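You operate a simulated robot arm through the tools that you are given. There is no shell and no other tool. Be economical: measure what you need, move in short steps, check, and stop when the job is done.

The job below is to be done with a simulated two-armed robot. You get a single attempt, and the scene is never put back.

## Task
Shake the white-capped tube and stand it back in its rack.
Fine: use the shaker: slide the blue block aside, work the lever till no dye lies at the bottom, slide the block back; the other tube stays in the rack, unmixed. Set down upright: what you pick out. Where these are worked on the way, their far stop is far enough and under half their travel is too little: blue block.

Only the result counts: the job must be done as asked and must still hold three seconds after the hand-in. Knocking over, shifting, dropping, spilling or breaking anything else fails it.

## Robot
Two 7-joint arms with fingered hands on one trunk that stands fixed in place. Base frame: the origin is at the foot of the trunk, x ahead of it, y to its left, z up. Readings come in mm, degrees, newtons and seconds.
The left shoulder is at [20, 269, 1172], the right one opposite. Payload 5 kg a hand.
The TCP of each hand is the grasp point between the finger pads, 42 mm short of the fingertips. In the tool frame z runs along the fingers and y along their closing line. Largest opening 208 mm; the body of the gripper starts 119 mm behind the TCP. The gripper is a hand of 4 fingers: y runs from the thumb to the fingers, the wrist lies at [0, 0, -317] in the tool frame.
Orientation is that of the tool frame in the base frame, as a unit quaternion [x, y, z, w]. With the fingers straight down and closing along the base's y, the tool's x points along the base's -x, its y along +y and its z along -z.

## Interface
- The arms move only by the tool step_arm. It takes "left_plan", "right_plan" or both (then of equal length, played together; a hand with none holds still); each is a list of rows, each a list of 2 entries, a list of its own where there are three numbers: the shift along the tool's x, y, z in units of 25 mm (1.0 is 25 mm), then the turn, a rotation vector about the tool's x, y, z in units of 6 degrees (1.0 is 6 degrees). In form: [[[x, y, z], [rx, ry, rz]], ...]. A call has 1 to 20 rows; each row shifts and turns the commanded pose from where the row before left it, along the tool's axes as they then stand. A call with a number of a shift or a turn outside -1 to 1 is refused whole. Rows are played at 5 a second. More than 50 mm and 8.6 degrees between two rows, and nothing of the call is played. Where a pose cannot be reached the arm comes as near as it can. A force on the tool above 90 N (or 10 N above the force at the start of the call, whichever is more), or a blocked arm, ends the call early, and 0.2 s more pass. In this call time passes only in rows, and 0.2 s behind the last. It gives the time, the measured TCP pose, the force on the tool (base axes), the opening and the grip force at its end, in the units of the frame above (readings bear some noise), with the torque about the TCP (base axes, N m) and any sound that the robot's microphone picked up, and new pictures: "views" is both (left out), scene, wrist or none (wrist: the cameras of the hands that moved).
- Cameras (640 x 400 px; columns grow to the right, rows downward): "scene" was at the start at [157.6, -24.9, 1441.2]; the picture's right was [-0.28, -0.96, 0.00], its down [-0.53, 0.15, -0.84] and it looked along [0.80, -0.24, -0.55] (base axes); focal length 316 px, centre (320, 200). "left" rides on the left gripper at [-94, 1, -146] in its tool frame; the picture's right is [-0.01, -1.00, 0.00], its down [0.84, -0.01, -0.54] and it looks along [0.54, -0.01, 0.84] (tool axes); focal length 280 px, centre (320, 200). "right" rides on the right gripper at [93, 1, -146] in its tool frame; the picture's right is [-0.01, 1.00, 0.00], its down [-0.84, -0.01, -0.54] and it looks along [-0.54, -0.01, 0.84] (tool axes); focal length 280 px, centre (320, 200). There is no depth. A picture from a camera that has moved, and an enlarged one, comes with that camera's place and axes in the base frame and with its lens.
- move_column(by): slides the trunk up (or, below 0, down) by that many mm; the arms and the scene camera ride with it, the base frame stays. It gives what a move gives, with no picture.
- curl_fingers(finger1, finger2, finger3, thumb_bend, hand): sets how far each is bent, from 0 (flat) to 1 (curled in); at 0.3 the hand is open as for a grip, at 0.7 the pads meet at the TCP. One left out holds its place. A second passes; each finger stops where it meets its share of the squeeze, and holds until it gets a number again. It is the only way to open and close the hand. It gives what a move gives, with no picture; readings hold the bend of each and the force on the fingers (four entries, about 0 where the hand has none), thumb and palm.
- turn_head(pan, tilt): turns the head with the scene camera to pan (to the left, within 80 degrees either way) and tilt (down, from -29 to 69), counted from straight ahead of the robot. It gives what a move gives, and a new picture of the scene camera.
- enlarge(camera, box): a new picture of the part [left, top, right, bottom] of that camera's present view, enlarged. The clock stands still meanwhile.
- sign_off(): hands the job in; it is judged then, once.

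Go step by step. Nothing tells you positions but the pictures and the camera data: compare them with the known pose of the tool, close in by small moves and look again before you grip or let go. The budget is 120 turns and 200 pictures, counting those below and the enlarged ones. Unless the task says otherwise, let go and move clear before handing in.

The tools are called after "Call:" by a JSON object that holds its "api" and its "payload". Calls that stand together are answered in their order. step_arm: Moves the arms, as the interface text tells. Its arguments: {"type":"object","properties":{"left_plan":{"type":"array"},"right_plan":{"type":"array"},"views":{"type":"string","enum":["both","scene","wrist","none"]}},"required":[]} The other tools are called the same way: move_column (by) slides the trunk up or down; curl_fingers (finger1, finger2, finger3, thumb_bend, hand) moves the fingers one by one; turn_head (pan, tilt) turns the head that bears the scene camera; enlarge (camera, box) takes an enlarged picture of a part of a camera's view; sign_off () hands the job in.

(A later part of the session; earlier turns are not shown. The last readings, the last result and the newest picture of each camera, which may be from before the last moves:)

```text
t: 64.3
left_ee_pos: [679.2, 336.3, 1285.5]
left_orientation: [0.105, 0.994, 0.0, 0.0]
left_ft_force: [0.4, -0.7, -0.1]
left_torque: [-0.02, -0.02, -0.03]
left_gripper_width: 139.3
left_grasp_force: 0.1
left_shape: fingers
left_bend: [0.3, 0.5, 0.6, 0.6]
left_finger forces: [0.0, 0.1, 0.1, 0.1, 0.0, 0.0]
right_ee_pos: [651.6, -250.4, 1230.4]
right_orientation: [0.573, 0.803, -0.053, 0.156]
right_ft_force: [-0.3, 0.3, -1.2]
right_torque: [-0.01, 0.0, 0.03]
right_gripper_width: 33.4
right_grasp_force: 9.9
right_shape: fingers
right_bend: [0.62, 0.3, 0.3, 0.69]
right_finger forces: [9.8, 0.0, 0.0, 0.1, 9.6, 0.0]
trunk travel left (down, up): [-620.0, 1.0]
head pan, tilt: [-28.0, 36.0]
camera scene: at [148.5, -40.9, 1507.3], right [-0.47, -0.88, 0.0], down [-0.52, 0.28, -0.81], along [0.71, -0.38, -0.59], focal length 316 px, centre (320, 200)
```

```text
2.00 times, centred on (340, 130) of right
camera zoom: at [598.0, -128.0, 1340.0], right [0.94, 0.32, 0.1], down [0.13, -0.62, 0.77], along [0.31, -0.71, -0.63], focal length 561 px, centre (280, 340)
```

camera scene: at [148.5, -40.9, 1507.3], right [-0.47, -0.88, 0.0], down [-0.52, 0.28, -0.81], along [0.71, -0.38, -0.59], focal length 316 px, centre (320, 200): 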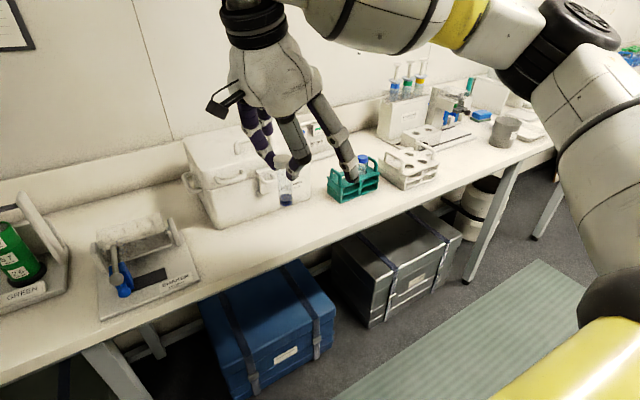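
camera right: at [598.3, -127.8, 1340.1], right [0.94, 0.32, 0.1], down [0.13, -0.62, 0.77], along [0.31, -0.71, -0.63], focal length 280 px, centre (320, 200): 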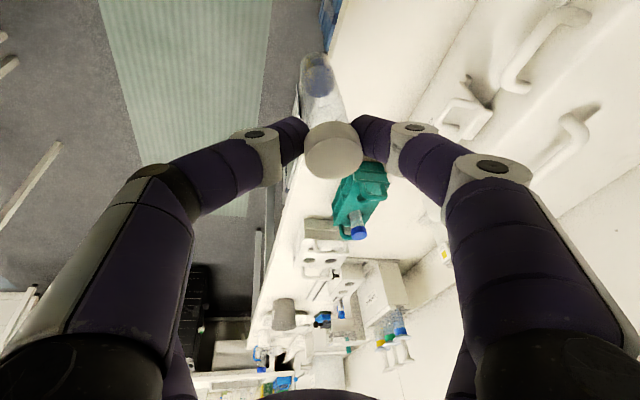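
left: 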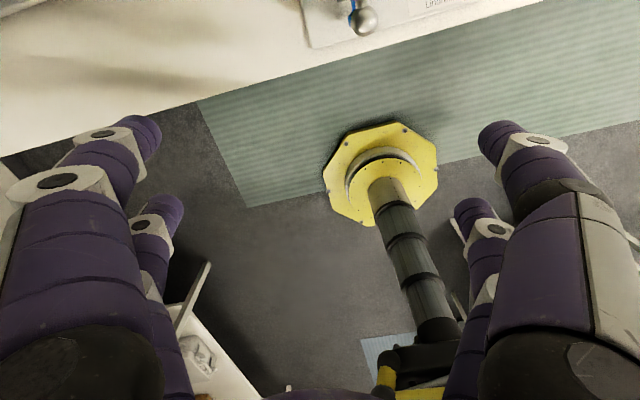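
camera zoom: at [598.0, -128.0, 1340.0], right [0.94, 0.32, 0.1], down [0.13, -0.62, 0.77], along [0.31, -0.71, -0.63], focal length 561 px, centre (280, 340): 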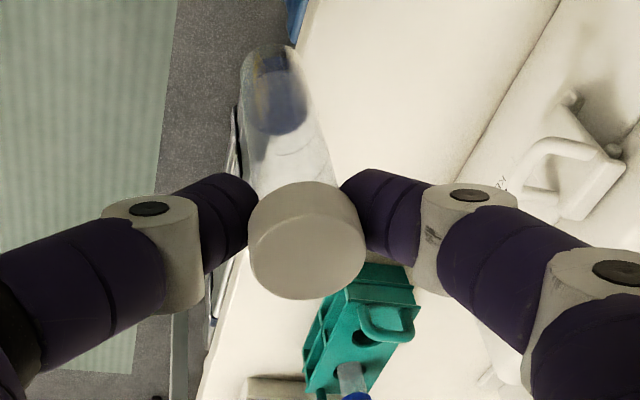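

Yaw is done; now go around the front and bring the tube over its rack hole.

Call:
{"api": "step_arm", "payload": {"right_plan": [[[-0.854, -0.2, 0.508], [0, 0, 0]], [[-0.854, -0.2, 0.508], [0, 0, 0]], [[-0.854, -0.2, 0.508], [0, 0, 0]], [[-0.854, -0.2, 0.508], [0, 0, 0]], [[-0.854, -0.2, 0.508], [0, 0, 0]], [[-0.854, -0.2, 0.508], [0, 0, 0]], [[-0.854, -0.2, 0.508], [0, 0, 0]], [[-0.854, -0.2, 0.508], [0, 0, 0]], [[-0.854, -0.2, 0.508], [0, 0, 0]], [[-0.854, -0.2, 0.508], [0, 0, 0]], [[-0.854, -0.2, 0.508], [0, 0, 0]], [[-0.854, -0.2, 0.508], [0, 0, 0]], [[-0.236, 0.914, 0.362], [0, 0, 0]], [[-0.236, 0.914, 0.362], [0, 0, 0]], [[-0.236, 0.914, 0.362], [0, 0, 0]], [[-0.236, 0.914, 0.362], [0, 0, 0]], [[-0.236, 0.914, 0.362], [0, 0, 0]], [[-0.236, 0.914, 0.362], [0, 0, 0]]], "views": "wrist"}}

Call:
{"api": "enlarge", "payload": {"camera": "scene", "box": [270, 80, 450, 220]}}

Call:
{"api": "enlarge", "payload": {"camera": "right", "box": [220, 0, 460, 200]}}

```text
t: 68.1
left_ee_pos: [679.6, 337.4, 1284.6]
left_orientation: [0.106, 0.994, 0.0, 0.0]
left_ft_force: [0.3, -1.0, -0.9]
left_torque: [-0.02, 0.04, -0.01]
left_gripper_width: 139.4
left_grasp_force: 0.0
left_shape: fingers
left_bend: [0.3, 0.5, 0.6, 0.6]
left_finger forces: [0.0, 0.0, 0.1, 0.0, 0.1, 0.0]
right_ee_pos: [848.9, -541.0, 1131.8]
right_orientation: [0.573, 0.803, -0.053, 0.156]
right_ft_force: [0.2, 0.7, -0.3]
right_torque: [0.0, 0.03, 0.01]
right_gripper_width: 33.1
right_grasp_force: 10.2
right_shape: fingers
right_bend: [0.62, 0.3, 0.3, 0.69]
right_finger forces: [9.7, 0.1, 0.0, 0.0, 9.6, 0.0]
trunk travel left (down, up): [-620.0, 1.0]
head pan, tilt: [-28.0, 36.0]
camera right: at [795.3, -418.5, 1241.9], right [0.94, 0.32, 0.1], down [0.13, -0.62, 0.77], along [0.31, -0.71, -0.63], focal length 280 px, centre (320, 200)
```

right: 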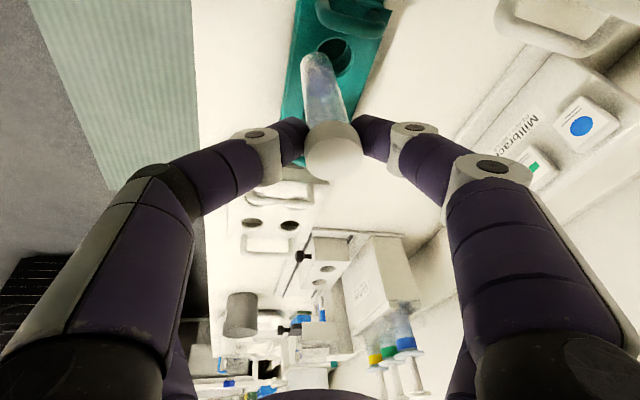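

```text
2.86 times, centred on (360, 150) of scene
camera zoom: at [148.8, -40.7, 1507.2], right [-0.47, -0.88, 0.0], down [-0.52, 0.28, -0.81], along [0.71, -0.38, -0.59], focal length 902 px, centre (206, 343)
```

zoom: 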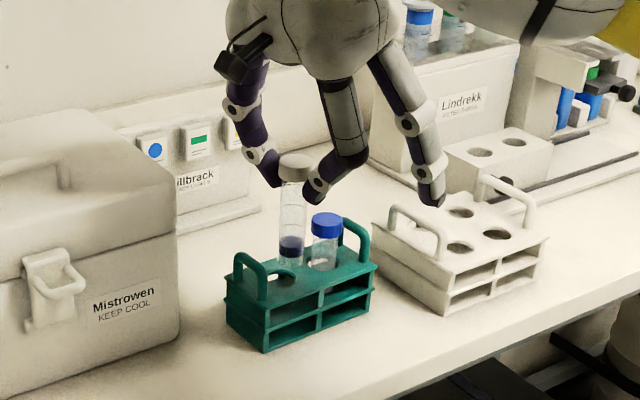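

```text
2.00 times, centred on (340, 100) of right
camera zoom: at [795.3, -418.5, 1241.9], right [0.94, 0.32, 0.1], down [0.13, -0.62, 0.77], along [0.31, -0.71, -0.63], focal length 561 px, centre (280, 400)
```

zoom: 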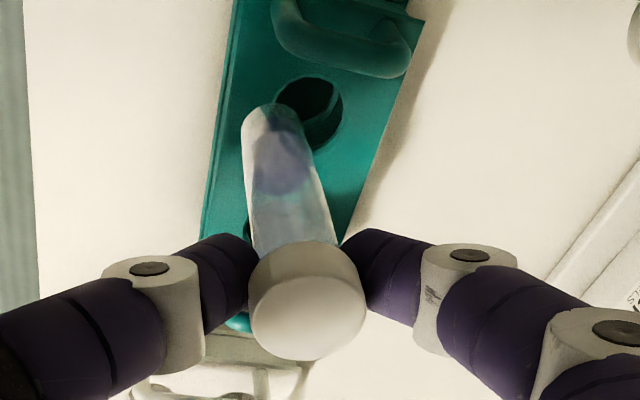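

Tube is vertical and hole is at ≈(874, −521). Move over it and lower part way.

Call:
{"api": "step_arm", "payload": {"right_plan": [[[-0.6, 0.885, 0.285], [0, 0, 0]], [[0.249, -0.075, 0.757], [0, 0, 0]], [[0.124, -0.037, 0.378], [0, 0, 0]]], "views": "wrist"}}

Call:
{"api": "enlarge", "payload": {"camera": "scene", "box": [310, 110, 430, 210]}}

Call:
{"api": "enlarge", "payload": {"camera": "right", "box": [220, 0, 460, 200]}}

```text
t: 68.9
left_ee_pos: [679.0, 337.9, 1286.0]
left_orientation: [0.106, 0.994, 0.0, 0.0]
left_ft_force: [-0.2, 0.5, -1.0]
left_torque: [-0.05, 0.05, 0.0]
left_gripper_width: 139.2
left_grasp_force: 0.0
left_shape: fingers
left_bend: [0.3, 0.5, 0.6, 0.6]
left_finger forces: [0.0, 0.0, 0.0, 0.0, 0.1, 0.1]
right_ee_pos: [875.3, -547.7, 1102.8]
right_orientation: [0.574, 0.802, -0.053, 0.155]
right_ft_force: [0.5, 0.2, 0.1]
right_torque: [-0.08, 0.06, -0.05]
right_gripper_width: 33.4
right_grasp_force: 10.0
right_shape: fingers
right_bend: [0.62, 0.3, 0.3, 0.69]
right_finger forces: [9.8, 0.1, 0.0, 0.0, 9.5, 0.0]
trunk travel left (down, up): [-620.0, 1.0]
head pan, tilt: [-28.0, 36.0]
camera right: at [822.2, -426.4, 1212.3], right [0.94, 0.32, 0.1], down [0.13, -0.62, 0.77], along [0.31, -0.71, -0.63], focal length 280 px, centre (320, 200)
```

right: 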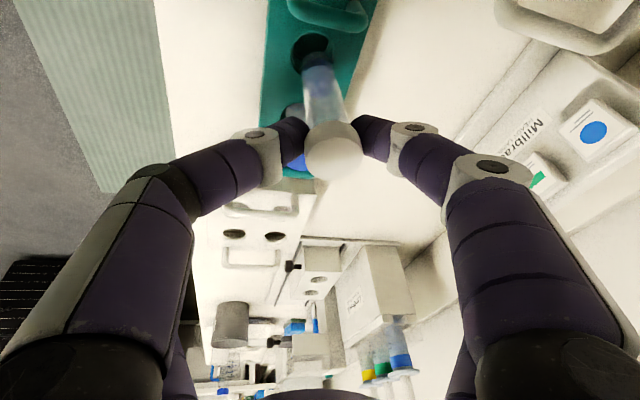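

```text
4.00 times, centred on (370, 160) of scene
camera zoom: at [149.1, -40.3, 1507.2], right [-0.47, -0.88, 0.0], down [-0.52, 0.28, -0.81], along [0.71, -0.38, -0.59], focal length 1263 px, centre (120, 360)
```

zoom: 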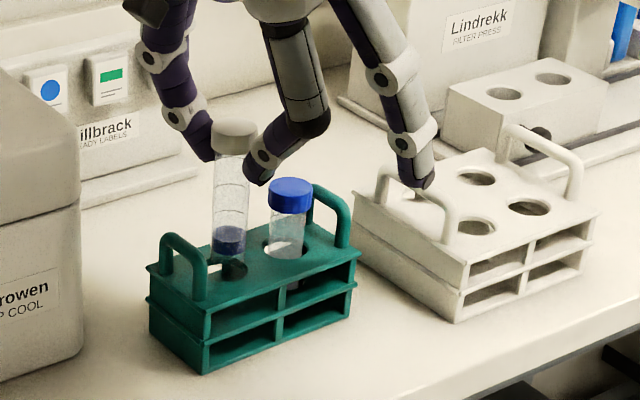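

```text
2.00 times, centred on (340, 100) of right
camera zoom: at [822.2, -426.4, 1212.3], right [0.94, 0.32, 0.1], down [0.13, -0.62, 0.77], along [0.31, -0.71, -0.63], focal length 561 px, centre (280, 400)
```

zoom: 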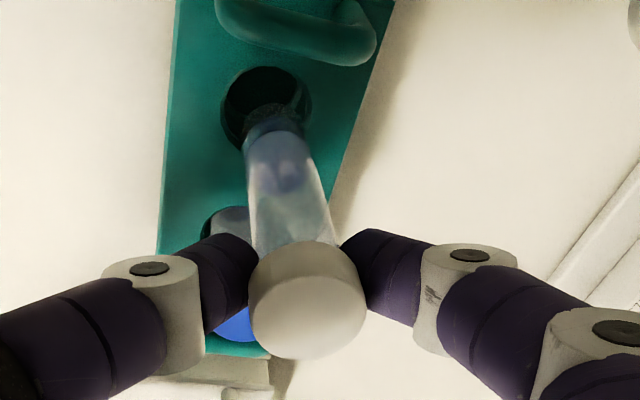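

Aligned. Lower into the hole until it seats.

Call:
{"api": "step_arm", "payload": {"right_plan": [[[0.187, -0.056, 0.568], [0, 0, 0]], [[0.187, -0.056, 0.568], [0, 0, 0]], [[0.187, -0.056, 0.568], [0, 0, 0]], [[0.125, -0.037, 0.378], [0, 0, 0]]], "views": "none"}}

Call:
{"api": "enlarge", "payload": {"camera": "scene", "box": [310, 110, 430, 210]}}

```text
t: 69.9
left_ee_pos: [679.9, 337.5, 1287.2]
left_orientation: [0.105, 0.994, 0.0, -0.001]
left_ft_force: [-0.4, 0.4, 0.3]
left_torque: [0.03, -0.01, 0.02]
left_gripper_width: 139.2
left_grasp_force: 0.1
left_shape: fingers
left_bend: [0.3, 0.5, 0.6, 0.6]
left_finger forces: [0.0, 0.0, 0.0, 0.0, 0.0, 0.1]
right_ee_pos: [874.9, -549.4, 1046.0]
right_orientation: [0.574, 0.802, -0.053, 0.155]
right_ft_force: [0.1, 0.0, 0.3]
right_torque: [0.01, 0.03, -0.03]
right_gripper_width: 10.0
right_grasp_force: 0.0
right_shape: fingers
right_bend: [0.68, 0.3, 0.3, 0.72]
right_finger forces: [0.1, 0.0, 0.1, 0.0, 0.0, 0.1]
trunk travel left (down, up): [-620.0, 1.0]
head pan, tilt: [-28.0, 36.0]
```

```text
4.00 times, centred on (370, 160) of scene
camera zoom: at [148.6, -40.9, 1507.3], right [-0.47, -0.88, 0.0], down [-0.52, 0.28, -0.81], along [0.71, -0.38, -0.59], focal length 1263 px, centre (120, 360)
```

zoom: 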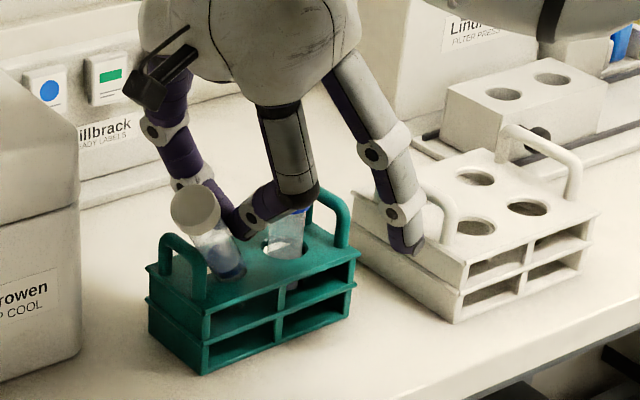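

The tube caught on the rim, slipped out of the fingers and is now leaning in the hole. Look carefully before moving anything.

Call:
{"api": "enlarge", "payload": {"camera": "right", "box": [0, 0, 640, 400]}}

Call:
{"api": "enlarge", "payload": {"camera": "right", "box": [210, 0, 430, 180]}}

Call:
{"api": "enlarge", "payload": {"camera": "scene", "box": [335, 135, 405, 205]}}

```text
1.00 times, centred on (320, 200) of right (not enlarged: the box is as wide or as high as the picture)
camera zoom: at [821.6, -427.1, 1156.2], right [0.94, 0.32, 0.1], down [0.13, -0.62, 0.77], along [0.31, -0.71, -0.63], focal length 280 px, centre (320, 200)
```

zoom: 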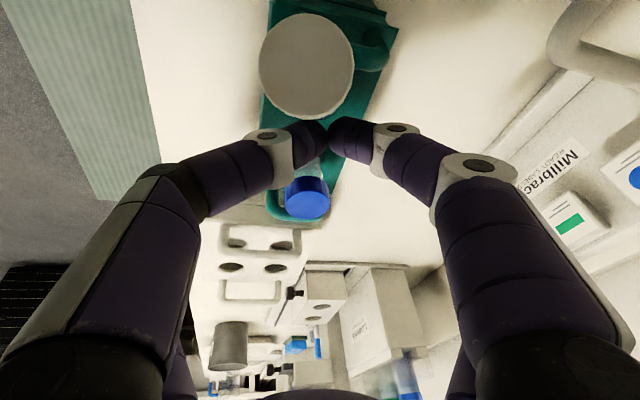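

```text
2.22 times, centred on (320, 90) of right
camera zoom: at [821.6, -427.1, 1156.2], right [0.94, 0.32, 0.1], down [0.13, -0.62, 0.77], along [0.31, -0.71, -0.63], focal length 623 px, centre (320, 444)
```

zoom: 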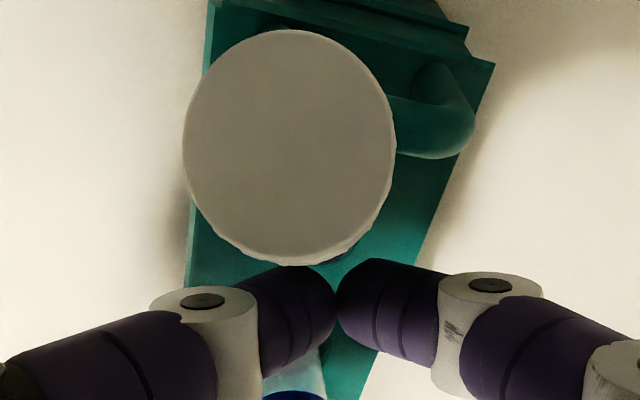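

```text
5.71 times, centred on (370, 170) of scene
camera zoom: at [148.6, -40.9, 1507.3], right [-0.47, -0.88, 0.0], down [-0.52, 0.28, -0.81], along [0.71, -0.38, -0.59], focal length 1804 px, centre (34, 371)
```

zoom: 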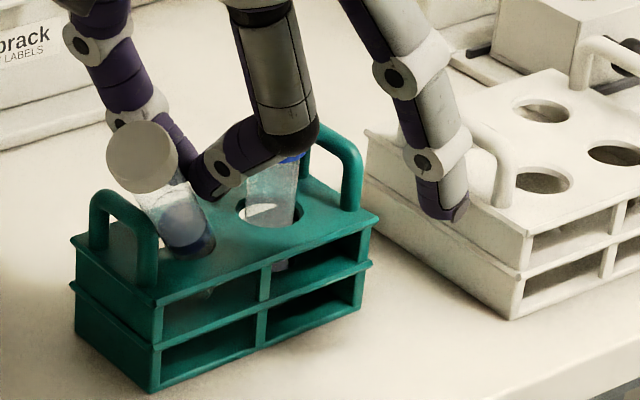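

The tube leans ~34° with its bottom at the hole rim, resting on the left handle; cap ≈ (841, −469, 1059). Rise straight up, away from it, then look.

Call:
{"api": "step_arm", "payload": {"right_plan": [[[-0.125, 0.037, -0.378], [0, 0, 0]], [[-0.125, 0.037, -0.378], [0, 0, 0]], [[-0.249, 0.075, -0.757], [0, 0, 0]], [[-0.249, 0.075, -0.757], [0, 0, 0]]], "views": "wrist"}}

Call:
{"api": "enlarge", "payload": {"camera": "scene", "box": [320, 110, 420, 210]}}

Call:
{"api": "enlarge", "payload": {"camera": "right", "box": [220, 0, 420, 150]}}

```text
t: 70.9
left_ee_pos: [678.4, 337.8, 1286.0]
left_orientation: [0.106, 0.994, 0.0, -0.001]
left_ft_force: [0.1, 0.2, 0.5]
left_torque: [-0.05, -0.04, 0.01]
left_gripper_width: 139.6
left_grasp_force: 0.1
left_shape: fingers
left_bend: [0.3, 0.5, 0.6, 0.6]
left_finger forces: [0.1, 0.0, 0.0, 0.0, 0.1, 0.1]
right_ee_pos: [875.2, -548.9, 1106.9]
right_orientation: [0.573, 0.803, -0.053, 0.156]
right_ft_force: [-0.4, 0.0, 0.1]
right_torque: [0.0, -0.04, 0.01]
right_gripper_width: 9.9
right_grasp_force: 0.2
right_shape: fingers
right_bend: [0.68, 0.3, 0.3, 0.72]
right_finger forces: [0.0, 0.0, 0.1, 0.0, 0.0, 0.0]
trunk travel left (down, up): [-620.0, 1.0]
head pan, tilt: [-28.0, 36.0]
camera right: at [821.6, -427.0, 1217.1], right [0.94, 0.32, 0.1], down [0.13, -0.62, 0.77], along [0.31, -0.71, -0.63], focal length 280 px, centre (320, 200)
```

right: 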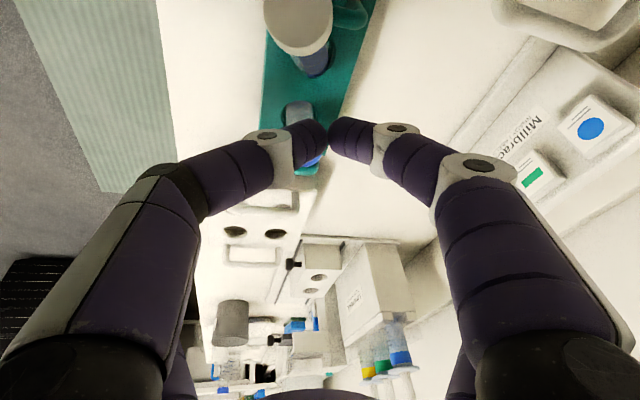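

```text
4.00 times, centred on (370, 160) of scene
camera zoom: at [148.2, -40.7, 1507.4], right [-0.47, -0.88, 0.0], down [-0.52, 0.28, -0.81], along [0.71, -0.38, -0.59], focal length 1263 px, centre (120, 360)
```

zoom: 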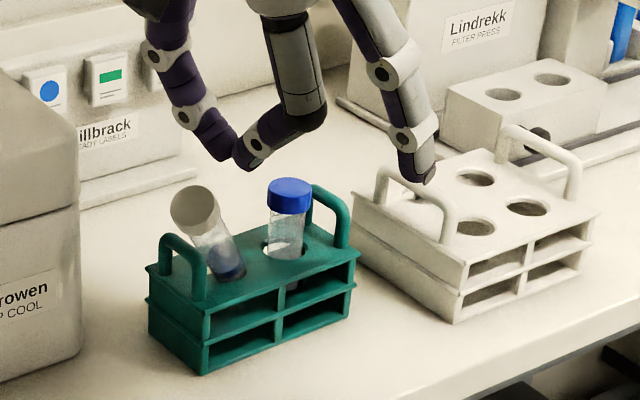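

```text
2.67 times, centred on (320, 75) of right
camera zoom: at [821.6, -427.0, 1217.1], right [0.94, 0.32, 0.1], down [0.13, -0.62, 0.77], along [0.31, -0.71, -0.63], focal length 748 px, centre (320, 533)
```

zoom: 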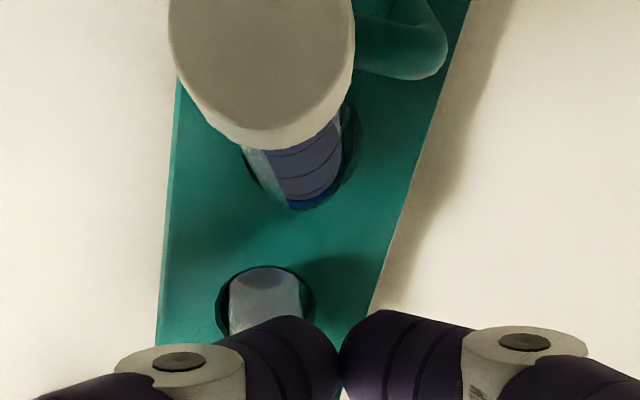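

The tube's bottom is ~15–20 mm inside the hole and it rests stably on the handle. I'll regrasp its cap with a flatter hand (which gives the tilt I need) and stand it up; first retract over the front.

Call:
{"api": "step_arm", "payload": {"right_plan": [[[0.136, -0.72, -0.454], [0, 0, 0]], [[0.136, -0.72, -0.454], [0, 0, 0]], [[0.136, -0.72, -0.454], [0, 0, 0]], [[0.136, -0.72, -0.454], [0, 0, 0]], [[0.136, -0.72, -0.454], [0, 0, 0]], [[0.695, -0.07, -0.553], [0, 0, 0]], [[0.695, -0.07, -0.553], [0, 0, 0]], [[0.695, -0.07, -0.553], [0, 0, 0]], [[0.695, -0.07, -0.553], [0, 0, 0]], [[0.695, -0.07, -0.553], [0, 0, 0]], [[0.695, -0.07, -0.553], [0, 0, 0]], [[0.695, -0.07, -0.553], [0, 0, 0]], [[0.695, -0.07, -0.553], [0, 0, 0]], [[0, 0, 0], [-0.36, 0.11, -1]], [[0, 0, 0], [-0.36, 0.11, -1]], [[0, 0, 0], [0.8, 0, -0.265]]], "views": "none"}}

Call:
{"api": "step_arm", "payload": {"right_plan": [[[0.2, 0, -0.3], [0, -0.926, 0]], [[0.2, 0, -0.3], [0, -0.926, 0]], [[0, 0, -0.3], [0, -0.926, 0]], [[0, 0, -0.3], [0, -0.926, 0]], [[0, 0, 0], [0, -0.926, 0]], [[0, 0, 0], [0, -0.926, 0]], [[0, 0, 0], [0, -0.926, 0]], [[0, 0, 0], [0, -0.926, 0]], [[0, 0, 0], [0, -0.926, 0]]], "views": "both"}}

Call:
{"api": "curl_fingers", "payload": {"hand": "right", "finger1": 0.52, "finger2": 0.3, "finger3": 0.3, "thumb_bend": 0.52}}

```text
t: 74.3
left_ee_pos: [679.6, 338.3, 1285.9]
left_orientation: [0.104, 0.995, -0.001, 0.0]
left_ft_force: [0.4, 2.0, -1.1]
left_torque: [-0.13, 0.06, 0.03]
left_gripper_width: 139.0
left_grasp_force: 0.0
left_shape: fingers
left_bend: [0.3, 0.5, 0.6, 0.6]
left_finger forces: [0.0, 0.0, 0.0, 0.1, 0.0, 0.1]
right_ee_pos: [701.5, -397.8, 1206.5]
right_orientation: [0.473, 0.867, -0.07, 0.141]
right_ft_force: [1.0, 0.6, -0.8]
right_torque: [-0.15, 0.01, -0.04]
right_gripper_width: 9.9
right_grasp_force: 0.0
right_shape: fingers
right_bend: [0.68, 0.3, 0.3, 0.72]
right_finger forces: [0.0, 0.0, 0.0, 0.0, 0.0, 0.1]
trunk travel left (down, up): [-620.0, 1.0]
head pan, tilt: [-28.0, 36.0]
```

```text
t: 76.3
left_ee_pos: [678.9, 337.7, 1285.0]
left_orientation: [0.104, 0.995, 0.0, -0.001]
left_ft_force: [-0.6, 0.9, -0.7]
left_torque: [-0.09, 0.0, -0.01]
left_gripper_width: 139.5
left_grasp_force: 0.0
left_shape: fingers
left_bend: [0.3, 0.5, 0.6, 0.6]
left_finger forces: [0.0, 0.0, 0.0, 0.1, 0.1, 0.0]
right_ee_pos: [687.4, -378.5, 1230.4]
right_orientation: [0.402, 0.725, -0.265, 0.493]
right_ft_force: [-0.2, 0.8, -0.5]
right_torque: [-0.03, -0.01, -0.06]
right_gripper_width: 10.2
right_grasp_force: 0.0
right_shape: fingers
right_bend: [0.68, 0.3, 0.3, 0.72]
right_finger forces: [0.0, 0.1, 0.0, 0.0, 0.0, 0.0]
trunk travel left (down, up): [-620.0, 1.0]
head pan, tilt: [-28.0, 36.0]
camera scene: at [148.6, -40.2, 1507.3], right [-0.47, -0.88, 0.0], down [-0.52, 0.28, -0.81], along [0.71, -0.38, -0.59], focal length 316 px, centre (320, 200)
camera right: at [597.7, -236.5, 1198.3], right [0.84, 0.53, 0.03], down [-0.12, 0.15, 0.98], along [0.52, -0.83, 0.19], focal length 280 px, centre (320, 200)
```

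scene: 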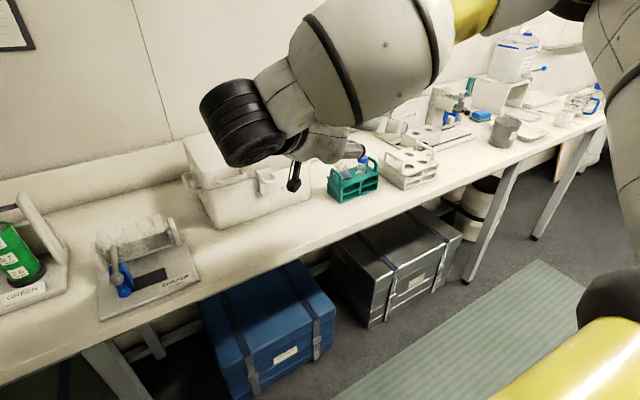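
right: 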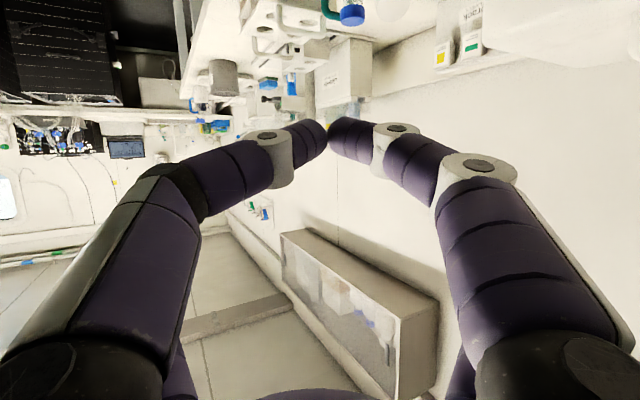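

```text
t: 77.3
left_ee_pos: [679.2, 335.1, 1285.4]
left_orientation: [0.105, 0.994, 0.001, 0.0]
left_ft_force: [-0.3, 0.5, 0.4]
left_torque: [0.01, -0.07, 0.01]
left_gripper_width: 139.5
left_grasp_force: 0.0
left_shape: fingers
left_bend: [0.3, 0.5, 0.6, 0.6]
left_finger forces: [0.0, 0.0, 0.0, 0.0, 0.0, 0.0]
right_ee_pos: [687.1, -379.7, 1230.2]
right_orientation: [0.401, 0.725, -0.265, 0.494]
right_ft_force: [1.0, 0.0, -1.0]
right_torque: [-0.02, 0.0, -0.02]
right_gripper_width: 101.7
right_grasp_force: 0.1
right_shape: fingers
right_bend: [0.52, 0.3, 0.3, 0.52]
right_finger forces: [0.0, 0.0, 0.0, 0.0, 0.0, 0.0]
trunk travel left (down, up): [-620.0, 1.0]
head pan, tilt: [-28.0, 36.0]
```

Orientation achieved. Move to the pre-grasp point behind the leaning cap.

Call:
{"api": "step_arm", "payload": {"right_plan": [[[0.462, 0.447, 0.752], [0, 0, 0]], [[0.462, 0.447, 0.752], [0, 0, 0]], [[0.462, 0.447, 0.752], [0, 0, 0]], [[0.462, 0.447, 0.752], [0, 0, 0]], [[0.462, 0.447, 0.752], [0, 0, 0]], [[0.462, 0.447, 0.752], [0, 0, 0]], [[0.462, 0.447, 0.752], [0, 0, 0]]], "views": "both"}}

Call:
{"api": "enlarge", "payload": {"camera": "right", "box": [200, 0, 440, 180]}}

```text
t: 78.9
left_ee_pos: [679.9, 337.1, 1286.6]
left_orientation: [0.105, 0.994, 0.0, 0.0]
left_ft_force: [1.5, 0.2, -0.9]
left_torque: [0.02, 0.1, -0.04]
left_gripper_width: 139.7
left_grasp_force: 0.0
left_shape: fingers
left_bend: [0.3, 0.5, 0.6, 0.6]
left_finger forces: [0.0, 0.0, 0.1, 0.0, 0.1, 0.0]
right_ee_pos: [806.0, -415.9, 1105.4]
right_orientation: [0.4, 0.725, -0.264, 0.494]
right_ft_force: [0.7, -0.4, 1.2]
right_torque: [0.01, 0.0, -0.01]
right_gripper_width: 101.8
right_grasp_force: 0.1
right_shape: fingers
right_bend: [0.52, 0.3, 0.3, 0.52]
right_finger forces: [0.0, 0.1, 0.0, 0.0, 0.0, 0.1]
trunk travel left (down, up): [-620.0, 1.0]
head pan, tilt: [-28.0, 36.0]
camera scene: at [149.1, -41.0, 1507.2], right [-0.47, -0.88, 0.0], down [-0.52, 0.28, -0.81], along [0.71, -0.38, -0.59], focal length 316 px, centre (320, 200)
camera right: at [715.6, -271.6, 1074.3], right [0.84, 0.53, 0.03], down [-0.12, 0.14, 0.98], along [0.52, -0.83, 0.18], focal length 280 px, centre (320, 200)
```

scene: 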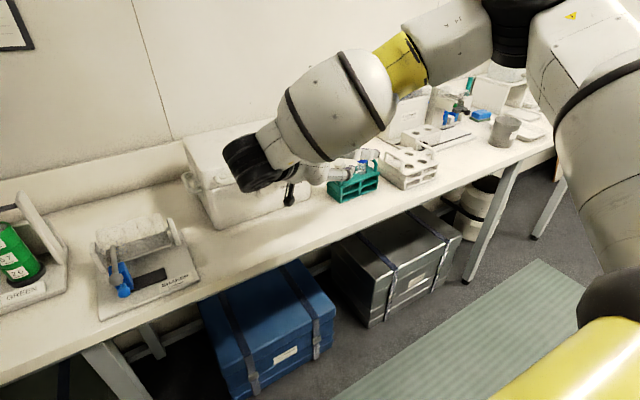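
right: 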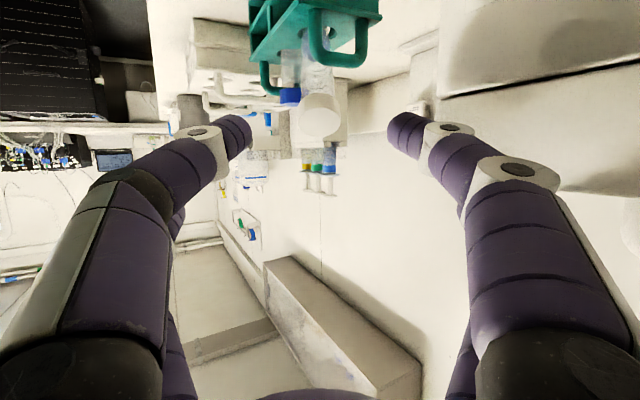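

```text
2.22 times, centred on (320, 90) of right
camera zoom: at [715.6, -271.6, 1074.3], right [0.84, 0.53, 0.03], down [-0.12, 0.14, 0.98], along [0.52, -0.83, 0.18], focal length 623 px, centre (320, 444)
```

zoom: 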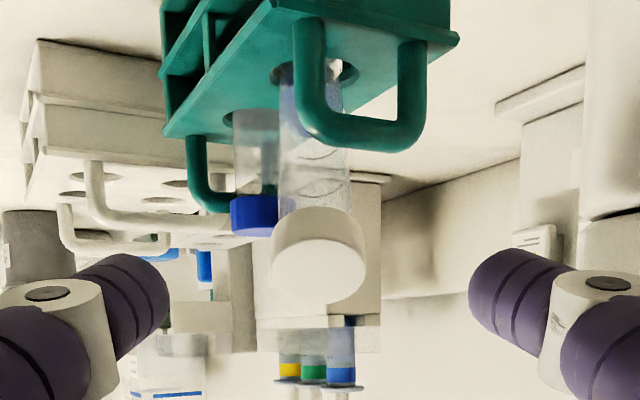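

Great view: cap at tool (27, −1, 74), aligned. Advance 65 mm.

Call:
{"api": "step_arm", "payload": {"right_plan": [[[0.025, -0.01, 0.65], [0, 0, 0]], [[0.025, -0.01, 0.65], [0, 0, 0]], [[0.025, -0.01, 0.65], [0, 0, 0]], [[0.025, -0.01, 0.65], [0, 0, 0]]], "views": "wrist"}}

Call:
{"api": "enlarge", "payload": {"camera": "right", "box": [200, 0, 440, 180]}}

```text
t: 79.9
left_ee_pos: [677.8, 336.5, 1287.4]
left_orientation: [0.105, 0.994, 0.0, 0.0]
left_ft_force: [0.4, 0.5, -0.7]
left_torque: [0.01, -0.04, -0.04]
left_gripper_width: 139.5
left_grasp_force: 0.0
left_shape: fingers
left_bend: [0.3, 0.5, 0.6, 0.6]
left_finger forces: [0.0, 0.0, 0.0, 0.0, 0.0, 0.0]
right_ee_pos: [834.9, -465.3, 1082.0]
right_orientation: [0.401, 0.724, -0.263, 0.495]
right_ft_force: [-6.8, -2.2, 18.1]
right_torque: [0.84, -1.81, 0.2]
right_gripper_width: 96.6
right_grasp_force: 10.5
right_shape: fingers
right_bend: [0.54, 0.29, 0.3, 0.52]
right_finger forces: [4.4, 15.8, 0.0, 0.0, 0.0, 0.1]
trunk travel left (down, up): [-620.0, 1.0]
head pan, tilt: [-28.0, 36.0]
camera right: at [745.4, -322.1, 1050.4], right [0.85, 0.53, 0.03], down [-0.12, 0.14, 0.98], along [0.52, -0.83, 0.19], focal length 280 px, centre (320, 200)
```

right: 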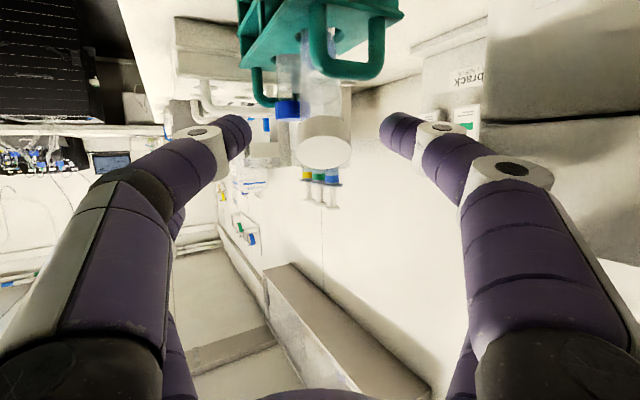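

```text
2.22 times, centred on (320, 90) of right
camera zoom: at [745.4, -322.1, 1050.4], right [0.85, 0.53, 0.03], down [-0.12, 0.14, 0.98], along [0.52, -0.83, 0.19], focal length 623 px, centre (320, 444)
```

zoom: 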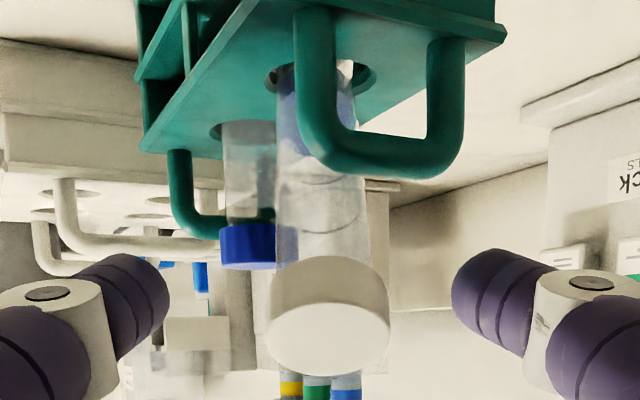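

The open upper finger on the right touched the cool box corner. Back off at once and narrow the fingers.

Call:
{"api": "step_arm", "payload": {"right_plan": [[[0, -0.1, -0.5], [0, 0, 0]], [[0, -0.1, -0.6], [0, 0, 0]]], "views": "none"}}

Call:
{"api": "curl_fingers", "payload": {"hand": "right", "finger1": 0.58, "finger2": 0.56, "finger3": 0.5, "thumb_bend": 0.56}}

Call:
{"api": "enlarge", "payload": {"camera": "right", "box": [0, 0, 640, 400]}}

Call:
{"api": "turn_head", "payload": {"pan": -10, "tilt": 40}}

```text
t: 80.5
left_ee_pos: [679.0, 336.4, 1286.8]
left_orientation: [0.106, 0.994, 0.0, 0.0]
left_ft_force: [-0.2, 0.0, 0.0]
left_torque: [-0.05, 0.07, 0.01]
left_gripper_width: 139.1
left_grasp_force: 0.0
left_shape: fingers
left_bend: [0.3, 0.5, 0.6, 0.6]
left_finger forces: [0.0, 0.0, 0.0, 0.0, 0.0, 0.0]
right_ee_pos: [817.7, -446.0, 1090.9]
right_orientation: [0.402, 0.724, -0.265, 0.493]
right_ft_force: [2.2, -9.6, 15.1]
right_torque: [0.58, -1.57, -1.24]
right_gripper_width: 101.7
right_grasp_force: 9.0
right_shape: fingers
right_bend: [0.52, 0.32, 0.3, 0.52]
right_finger forces: [0.0, 17.5, 0.0, 0.0, 0.0, 0.1]
trunk travel left (down, up): [-620.0, 1.0]
head pan, tilt: [-28.0, 36.0]
```

```text
t: 81.5
left_ee_pos: [678.5, 336.7, 1286.7]
left_orientation: [0.106, 0.994, 0.0, 0.0]
left_ft_force: [-0.6, 0.2, 0.0]
left_torque: [-0.02, -0.01, -0.03]
left_gripper_width: 139.3
left_grasp_force: 0.1
left_shape: fingers
left_bend: [0.3, 0.5, 0.6, 0.6]
left_finger forces: [0.0, 0.1, 0.1, 0.1, 0.0, 0.0]
right_ee_pos: [817.0, -446.1, 1089.9]
right_orientation: [0.4, 0.725, -0.264, 0.494]
right_ft_force: [-0.4, 0.5, 0.0]
right_torque: [0.02, -0.01, 0.02]
right_gripper_width: 79.2
right_grasp_force: 0.0
right_shape: fingers
right_bend: [0.57, 0.56, 0.5, 0.56]
right_finger forces: [0.0, 0.0, 0.0, 0.0, 0.0, 0.1]
trunk travel left (down, up): [-620.0, 1.0]
head pan, tilt: [-28.0, 36.0]
```

```text
1.00 times, centred on (320, 200) of right (not enlarged: the box is as wide or as high as the picture)
camera zoom: at [727.5, -302.4, 1058.9], right [0.84, 0.53, 0.03], down [-0.12, 0.14, 0.98], along [0.52, -0.83, 0.19], focal length 280 px, centre (320, 200)
```

zoom: 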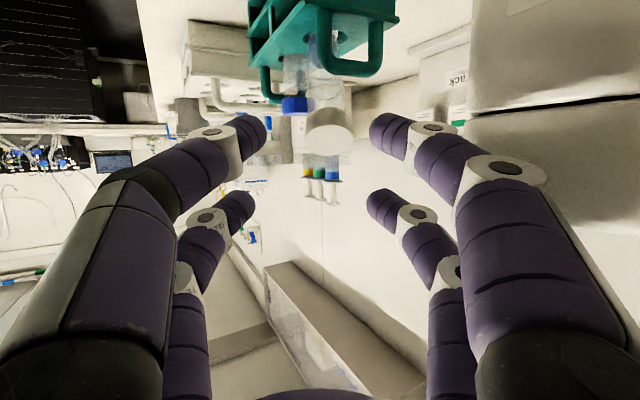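

```text
t: 82.3
left_ee_pos: [678.5, 337.7, 1286.7]
left_orientation: [0.106, 0.994, 0.0, 0.0]
left_ft_force: [0.6, 0.1, 0.7]
left_torque: [0.02, 0.02, -0.01]
left_gripper_width: 139.3
left_grasp_force: 0.1
left_shape: fingers
left_bend: [0.3, 0.5, 0.6, 0.6]
left_finger forces: [0.0, 0.0, 0.0, 0.1, 0.1, 0.1]
right_ee_pos: [818.3, -445.7, 1089.7]
right_orientation: [0.4, 0.725, -0.264, 0.494]
right_ft_force: [-0.3, -0.3, -0.1]
right_torque: [-0.01, 0.03, 0.01]
right_gripper_width: 79.1
right_grasp_force: 0.1
right_shape: fingers
right_bend: [0.57, 0.56, 0.5, 0.56]
right_finger forces: [0.0, 0.0, 0.0, 0.0, 0.0, 0.1]
trunk travel left (down, up): [-620.0, 1.0]
head pan, tilt: [-10.0, 40.0]
camera scene: at [154.8, -14.7, 1501.3], right [-0.17, -0.98, 0.0], down [-0.63, 0.11, -0.77], along [0.75, -0.13, -0.64], focal length 316 px, centre (320, 200)
```

scene: 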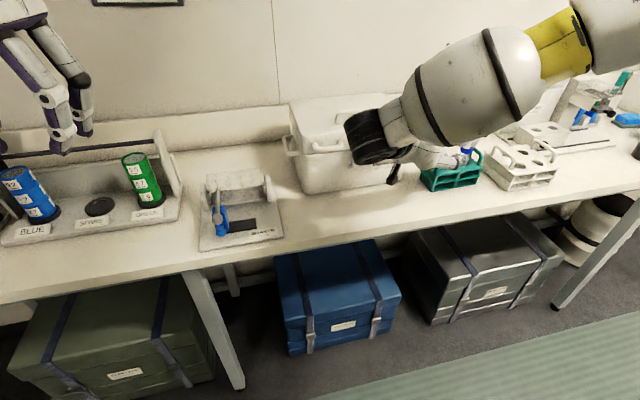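

Contact is gone and nothing seems displaced. To stay clear of the cool box I'll back off a bit and swing the hand ~20° about the tube axis, toward the front.

Call:
{"api": "step_arm", "payload": {"right_plan": [[[0, 0, -0.6], [0, 0, 0]], [[0, 0, -0.6], [0, 0, 0]], [[0, 0, 0], [-0.63, 0, -0.916]], [[0, 0, 0], [-0.63, 0, -0.916]], [[0, 0, 0], [-0.63, 0, -0.916]]], "views": "wrist"}}

Call:
{"api": "enlarge", "payload": {"camera": "right", "box": [200, 0, 440, 180]}}

```text
t: 83.5
left_ee_pos: [678.6, 336.0, 1286.1]
left_orientation: [0.106, 0.994, 0.0, 0.001]
left_ft_force: [-0.2, -0.5, 0.4]
left_torque: [0.09, -0.13, -0.01]
left_gripper_width: 139.5
left_grasp_force: 0.0
left_shape: fingers
left_bend: [0.3, 0.5, 0.6, 0.6]
left_finger forces: [0.1, 0.0, 0.0, 0.1, 0.0, 0.1]
right_ee_pos: [802.1, -422.6, 1102.5]
right_orientation: [0.24, 0.799, -0.258, 0.487]
right_ft_force: [-1.8, -0.5, -0.8]
right_torque: [0.04, -0.01, 0.05]
right_gripper_width: 78.9
right_grasp_force: 0.1
right_shape: fingers
right_bend: [0.57, 0.56, 0.5, 0.56]
right_finger forces: [0.0, 0.0, 0.0, 0.1, 0.0, 0.0]
trunk travel left (down, up): [-620.0, 1.0]
head pan, tilt: [-10.0, 40.0]
camera right: at [669.7, -315.4, 1074.9], right [0.64, 0.75, -0.16], down [-0.02, 0.23, 0.97], along [0.76, -0.62, 0.16], focal length 280 px, centre (320, 200)
```

right: 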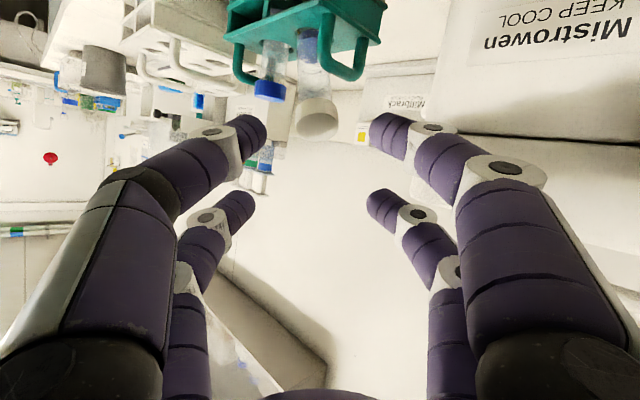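

```text
2.22 times, centred on (320, 90) of right
camera zoom: at [669.7, -315.4, 1074.9], right [0.64, 0.75, -0.16], down [-0.02, 0.23, 0.97], along [0.76, -0.62, 0.16], focal length 623 px, centre (320, 444)
```

zoom: 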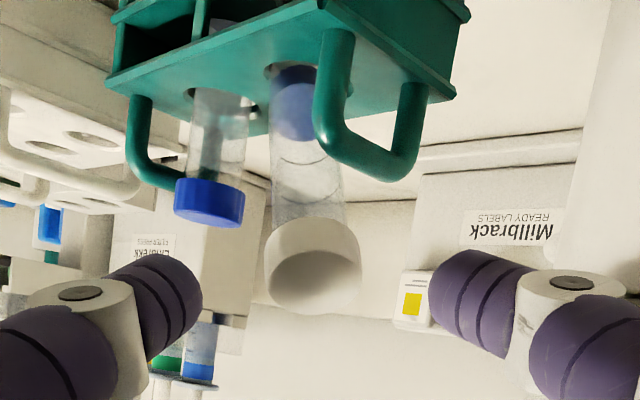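

Still centred and well clear of the box. Advance 61 mm.

Call:
{"api": "step_arm", "payload": {"right_plan": [[[-0.022, -0.03, 0.61], [0, 0, 0]], [[-0.022, -0.03, 0.61], [0, 0, 0]], [[-0.022, -0.03, 0.61], [0, 0, 0]], [[-0.022, -0.03, 0.61], [0, 0, 0]]], "views": "wrist"}}

Call:
{"api": "enlarge", "payload": {"camera": "right", "box": [200, 0, 440, 180]}}

```text
t: 84.5
left_ee_pos: [679.7, 336.0, 1286.3]
left_orientation: [0.106, 0.994, 0.001, 0.0]
left_ft_force: [0.8, 0.2, 0.4]
left_torque: [0.03, 0.05, 0.03]
left_gripper_width: 139.2
left_grasp_force: 0.0
left_shape: fingers
left_bend: [0.3, 0.5, 0.6, 0.6]
left_finger forces: [0.1, 0.1, 0.0, 0.1, 0.1, 0.0]
right_ee_pos: [840.2, -468.3, 1078.9]
right_orientation: [0.243, 0.797, -0.26, 0.488]
right_ft_force: [-6.4, -5.6, 0.4]
right_torque: [0.05, -0.06, -0.02]
right_gripper_width: 79.0
right_grasp_force: 3.6
right_shape: fingers
right_bend: [0.57, 0.59, 0.5, 0.56]
right_finger forces: [0.0, 7.8, 0.0, 0.0, 0.0, 0.1]
trunk travel left (down, up): [-620.0, 1.0]
head pan, tilt: [-10.0, 40.0]
camera right: at [708.5, -359.1, 1052.8], right [0.65, 0.74, -0.17], down [-0.01, 0.23, 0.97], along [0.76, -0.63, 0.16], focal length 280 px, centre (320, 200)
```

right: 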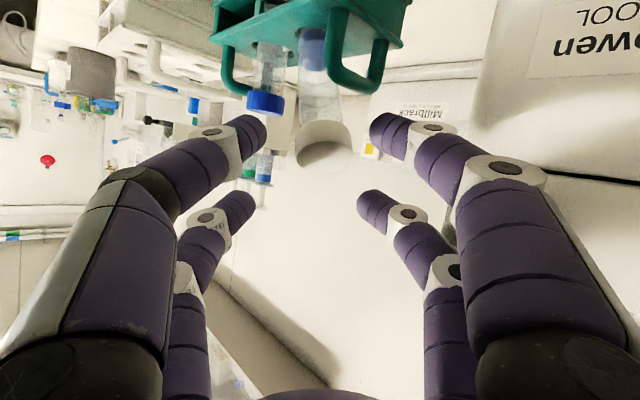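

```text
2.22 times, centred on (320, 90) of right
camera zoom: at [708.5, -359.1, 1052.8], right [0.65, 0.74, -0.17], down [-0.01, 0.23, 0.97], along [0.76, -0.63, 0.16], focal length 623 px, centre (320, 444)
```

zoom: 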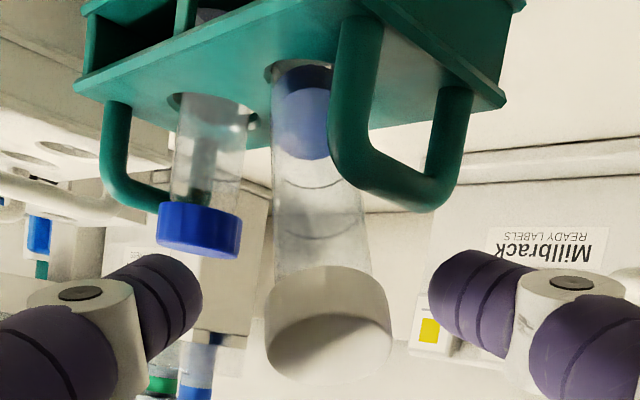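

In position, with finger2's knuckle lightly touching the box lid. Curl finger2 inward, then close the grip pair.

Call:
{"api": "curl_fingers", "payload": {"hand": "right", "finger2": 0.72}}

Call:
{"api": "curl_fingers", "payload": {"hand": "right", "finger1": 0.66, "thumb_bend": 0.63}}

Call:
{"api": "enlarge", "payload": {"camera": "right", "box": [200, 0, 440, 180]}}

```text
t: 85.5
left_ee_pos: [679.8, 336.4, 1286.6]
left_orientation: [0.105, 0.994, 0.0, 0.0]
left_ft_force: [-0.5, -0.9, 0.4]
left_torque: [-0.05, -0.01, -0.01]
left_gripper_width: 139.4
left_grasp_force: 0.1
left_shape: fingers
left_bend: [0.3, 0.5, 0.6, 0.6]
left_finger forces: [0.0, 0.0, 0.0, 0.0, 0.1, 0.0]
right_ee_pos: [840.4, -465.5, 1080.2]
right_orientation: [0.243, 0.797, -0.26, 0.487]
right_ft_force: [0.2, -0.5, -1.1]
right_torque: [0.0, -0.01, -0.03]
right_gripper_width: 78.8
right_grasp_force: 0.0
right_shape: fingers
right_bend: [0.57, 0.72, 0.5, 0.56]
right_finger forces: [0.0, 0.1, 0.1, 0.0, 0.1, 0.0]
trunk travel left (down, up): [-620.0, 1.0]
head pan, tilt: [-10.0, 40.0]
```

```text
t: 86.5
left_ee_pos: [679.8, 337.6, 1286.4]
left_orientation: [0.106, 0.994, -0.001, 0.0]
left_ft_force: [0.1, -0.2, 0.7]
left_torque: [-0.03, -0.02, -0.04]
left_gripper_width: 139.2
left_grasp_force: 0.2
left_shape: fingers
left_bend: [0.3, 0.5, 0.6, 0.6]
left_finger forces: [0.0, 0.0, 0.0, 0.0, 0.1, 0.1]
right_ee_pos: [840.2, -465.3, 1080.4]
right_orientation: [0.242, 0.798, -0.259, 0.487]
right_ft_force: [0.4, 0.7, -0.4]
right_torque: [-0.02, 0.02, -0.02]
right_gripper_width: 39.7
right_grasp_force: 1.0
right_shape: fingers
right_bend: [0.65, 0.72, 0.5, 0.63]
right_finger forces: [0.8, 0.1, 0.0, 0.1, 0.7, 0.0]
trunk travel left (down, up): [-620.0, 1.0]
head pan, tilt: [-10.0, 40.0]
```

```text
2.22 times, centred on (320, 90) of right
camera zoom: at [708.9, -357.4, 1053.4], right [0.65, 0.75, -0.16], down [-0.02, 0.23, 0.97], along [0.76, -0.63, 0.16], focal length 623 px, centre (320, 444)
```

zoom: 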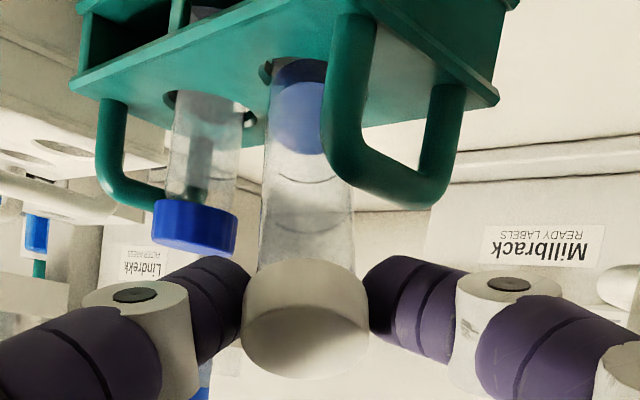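

Both pads touch the cap lightly and it is centred. Close to full grip.

Call:
{"api": "curl_fingers", "payload": {"hand": "right", "finger1": 0.75, "thumb_bend": 0.75}}

Call:
{"api": "enlarge", "payload": {"camera": "right", "box": [200, 0, 440, 180]}}

```text
t: 87.5
left_ee_pos: [678.7, 336.2, 1285.4]
left_orientation: [0.106, 0.994, 0.0, 0.0]
left_ft_force: [0.0, 0.0, -0.4]
left_torque: [-0.03, 0.02, -0.01]
left_gripper_width: 139.6
left_grasp_force: 0.0
left_shape: fingers
left_bend: [0.3, 0.5, 0.6, 0.6]
left_finger forces: [0.0, 0.0, 0.0, 0.0, 0.0, 0.1]
right_ee_pos: [841.2, -465.3, 1080.2]
right_orientation: [0.243, 0.797, -0.26, 0.487]
right_ft_force: [-1.4, -1.6, 0.5]
right_torque: [-0.08, 0.05, -0.01]
right_gripper_width: 35.1
right_grasp_force: 12.9
right_shape: fingers
right_bend: [0.6, 0.72, 0.5, 0.71]
right_finger forces: [12.0, 0.0, 0.0, 0.0, 13.9, 0.0]
trunk travel left (down, up): [-620.0, 1.0]
head pan, tilt: [-10.0, 40.0]
```

```text
2.22 times, centred on (320, 90) of right
camera zoom: at [708.8, -357.5, 1053.5], right [0.65, 0.75, -0.16], down [-0.02, 0.23, 0.97], along [0.76, -0.63, 0.16], focal length 623 px, centre (320, 444)
```

zoom: 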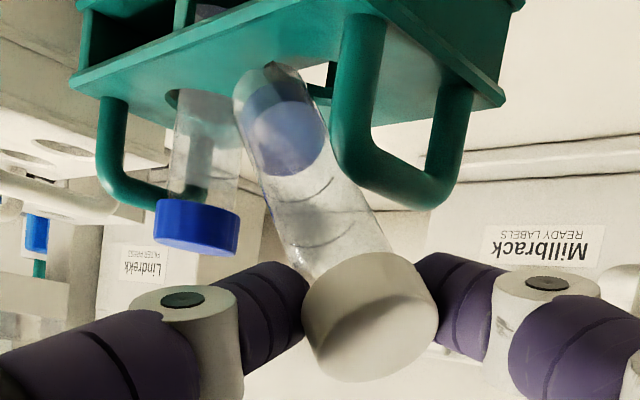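

It's firmly gripped, though dragged sideways with the tube leaning ~15° in the closing plane. Lift it clear now, up and slightly toward the robot.

Call:
{"api": "step_arm", "payload": {"right_plan": [[[-0.593, -0.347, -0.519], [0, 0, 0]], [[-0.593, -0.347, -0.519], [0, 0, 0]], [[-0.593, -0.347, -0.519], [0, 0, 0]], [[-0.593, -0.347, -0.519], [0, 0, 0]], [[-0.593, -0.347, -0.519], [0, 0, 0]]], "views": "both"}}

Call:
{"api": "enlarge", "payload": {"camera": "right", "box": [200, 0, 440, 180]}}

```text
t: 88.7
left_ee_pos: [678.4, 337.7, 1287.3]
left_orientation: [0.105, 0.994, 0.0, 0.001]
left_ft_force: [-1.0, 0.5, 0.3]
left_torque: [-0.08, -0.07, -0.01]
left_gripper_width: 139.4
left_grasp_force: 0.1
left_shape: fingers
left_bend: [0.3, 0.5, 0.6, 0.6]
left_finger forces: [0.0, 0.0, 0.0, 0.1, 0.0, 0.0]
right_ee_pos: [799.9, -465.0, 1180.5]
right_orientation: [0.242, 0.798, -0.26, 0.487]
right_ft_force: [-0.5, -0.6, -0.8]
right_torque: [0.05, -0.02, 0.03]
right_gripper_width: 35.2
right_grasp_force: 11.8
right_shape: fingers
right_bend: [0.6, 0.72, 0.5, 0.71]
right_finger forces: [12.1, 0.0, 0.0, 0.0, 12.2, 0.0]
trunk travel left (down, up): [-620.0, 1.0]
head pan, tilt: [-10.0, 40.0]
camera scene: at [153.9, -14.4, 1501.5], right [-0.17, -0.98, 0.0], down [-0.63, 0.11, -0.77], along [0.76, -0.13, -0.64], focal length 316 px, centre (320, 200)
camera right: at [668.1, -357.1, 1153.6], right [0.65, 0.75, -0.17], down [-0.02, 0.23, 0.97], along [0.76, -0.63, 0.16], focal length 280 px, centre (320, 200)
```

scene: 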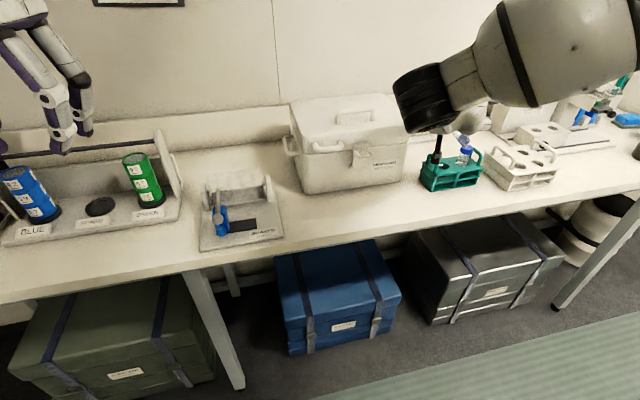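
right: 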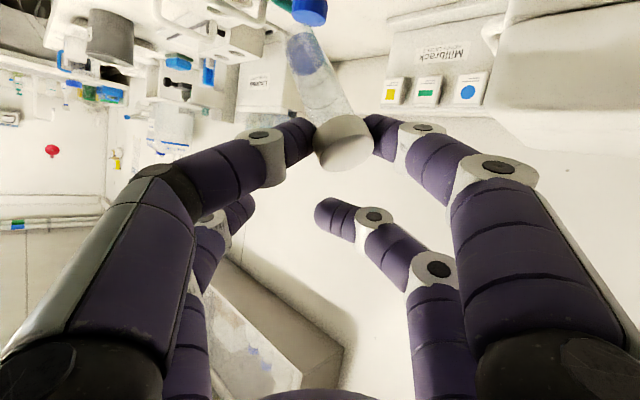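

```text
2.22 times, centred on (320, 90) of right
camera zoom: at [668.1, -357.1, 1153.6], right [0.65, 0.75, -0.17], down [-0.02, 0.23, 0.97], along [0.76, -0.63, 0.16], focal length 623 px, centre (320, 444)
```

zoom: 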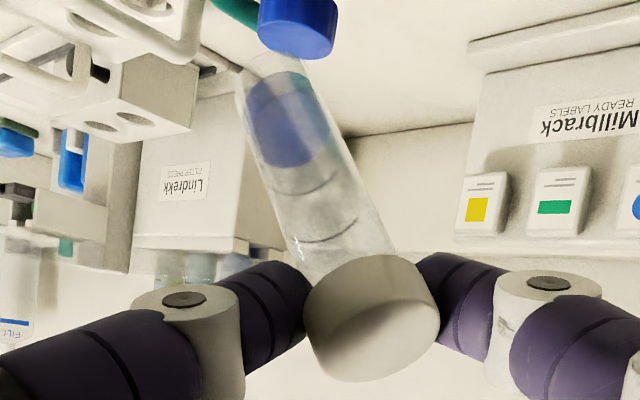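

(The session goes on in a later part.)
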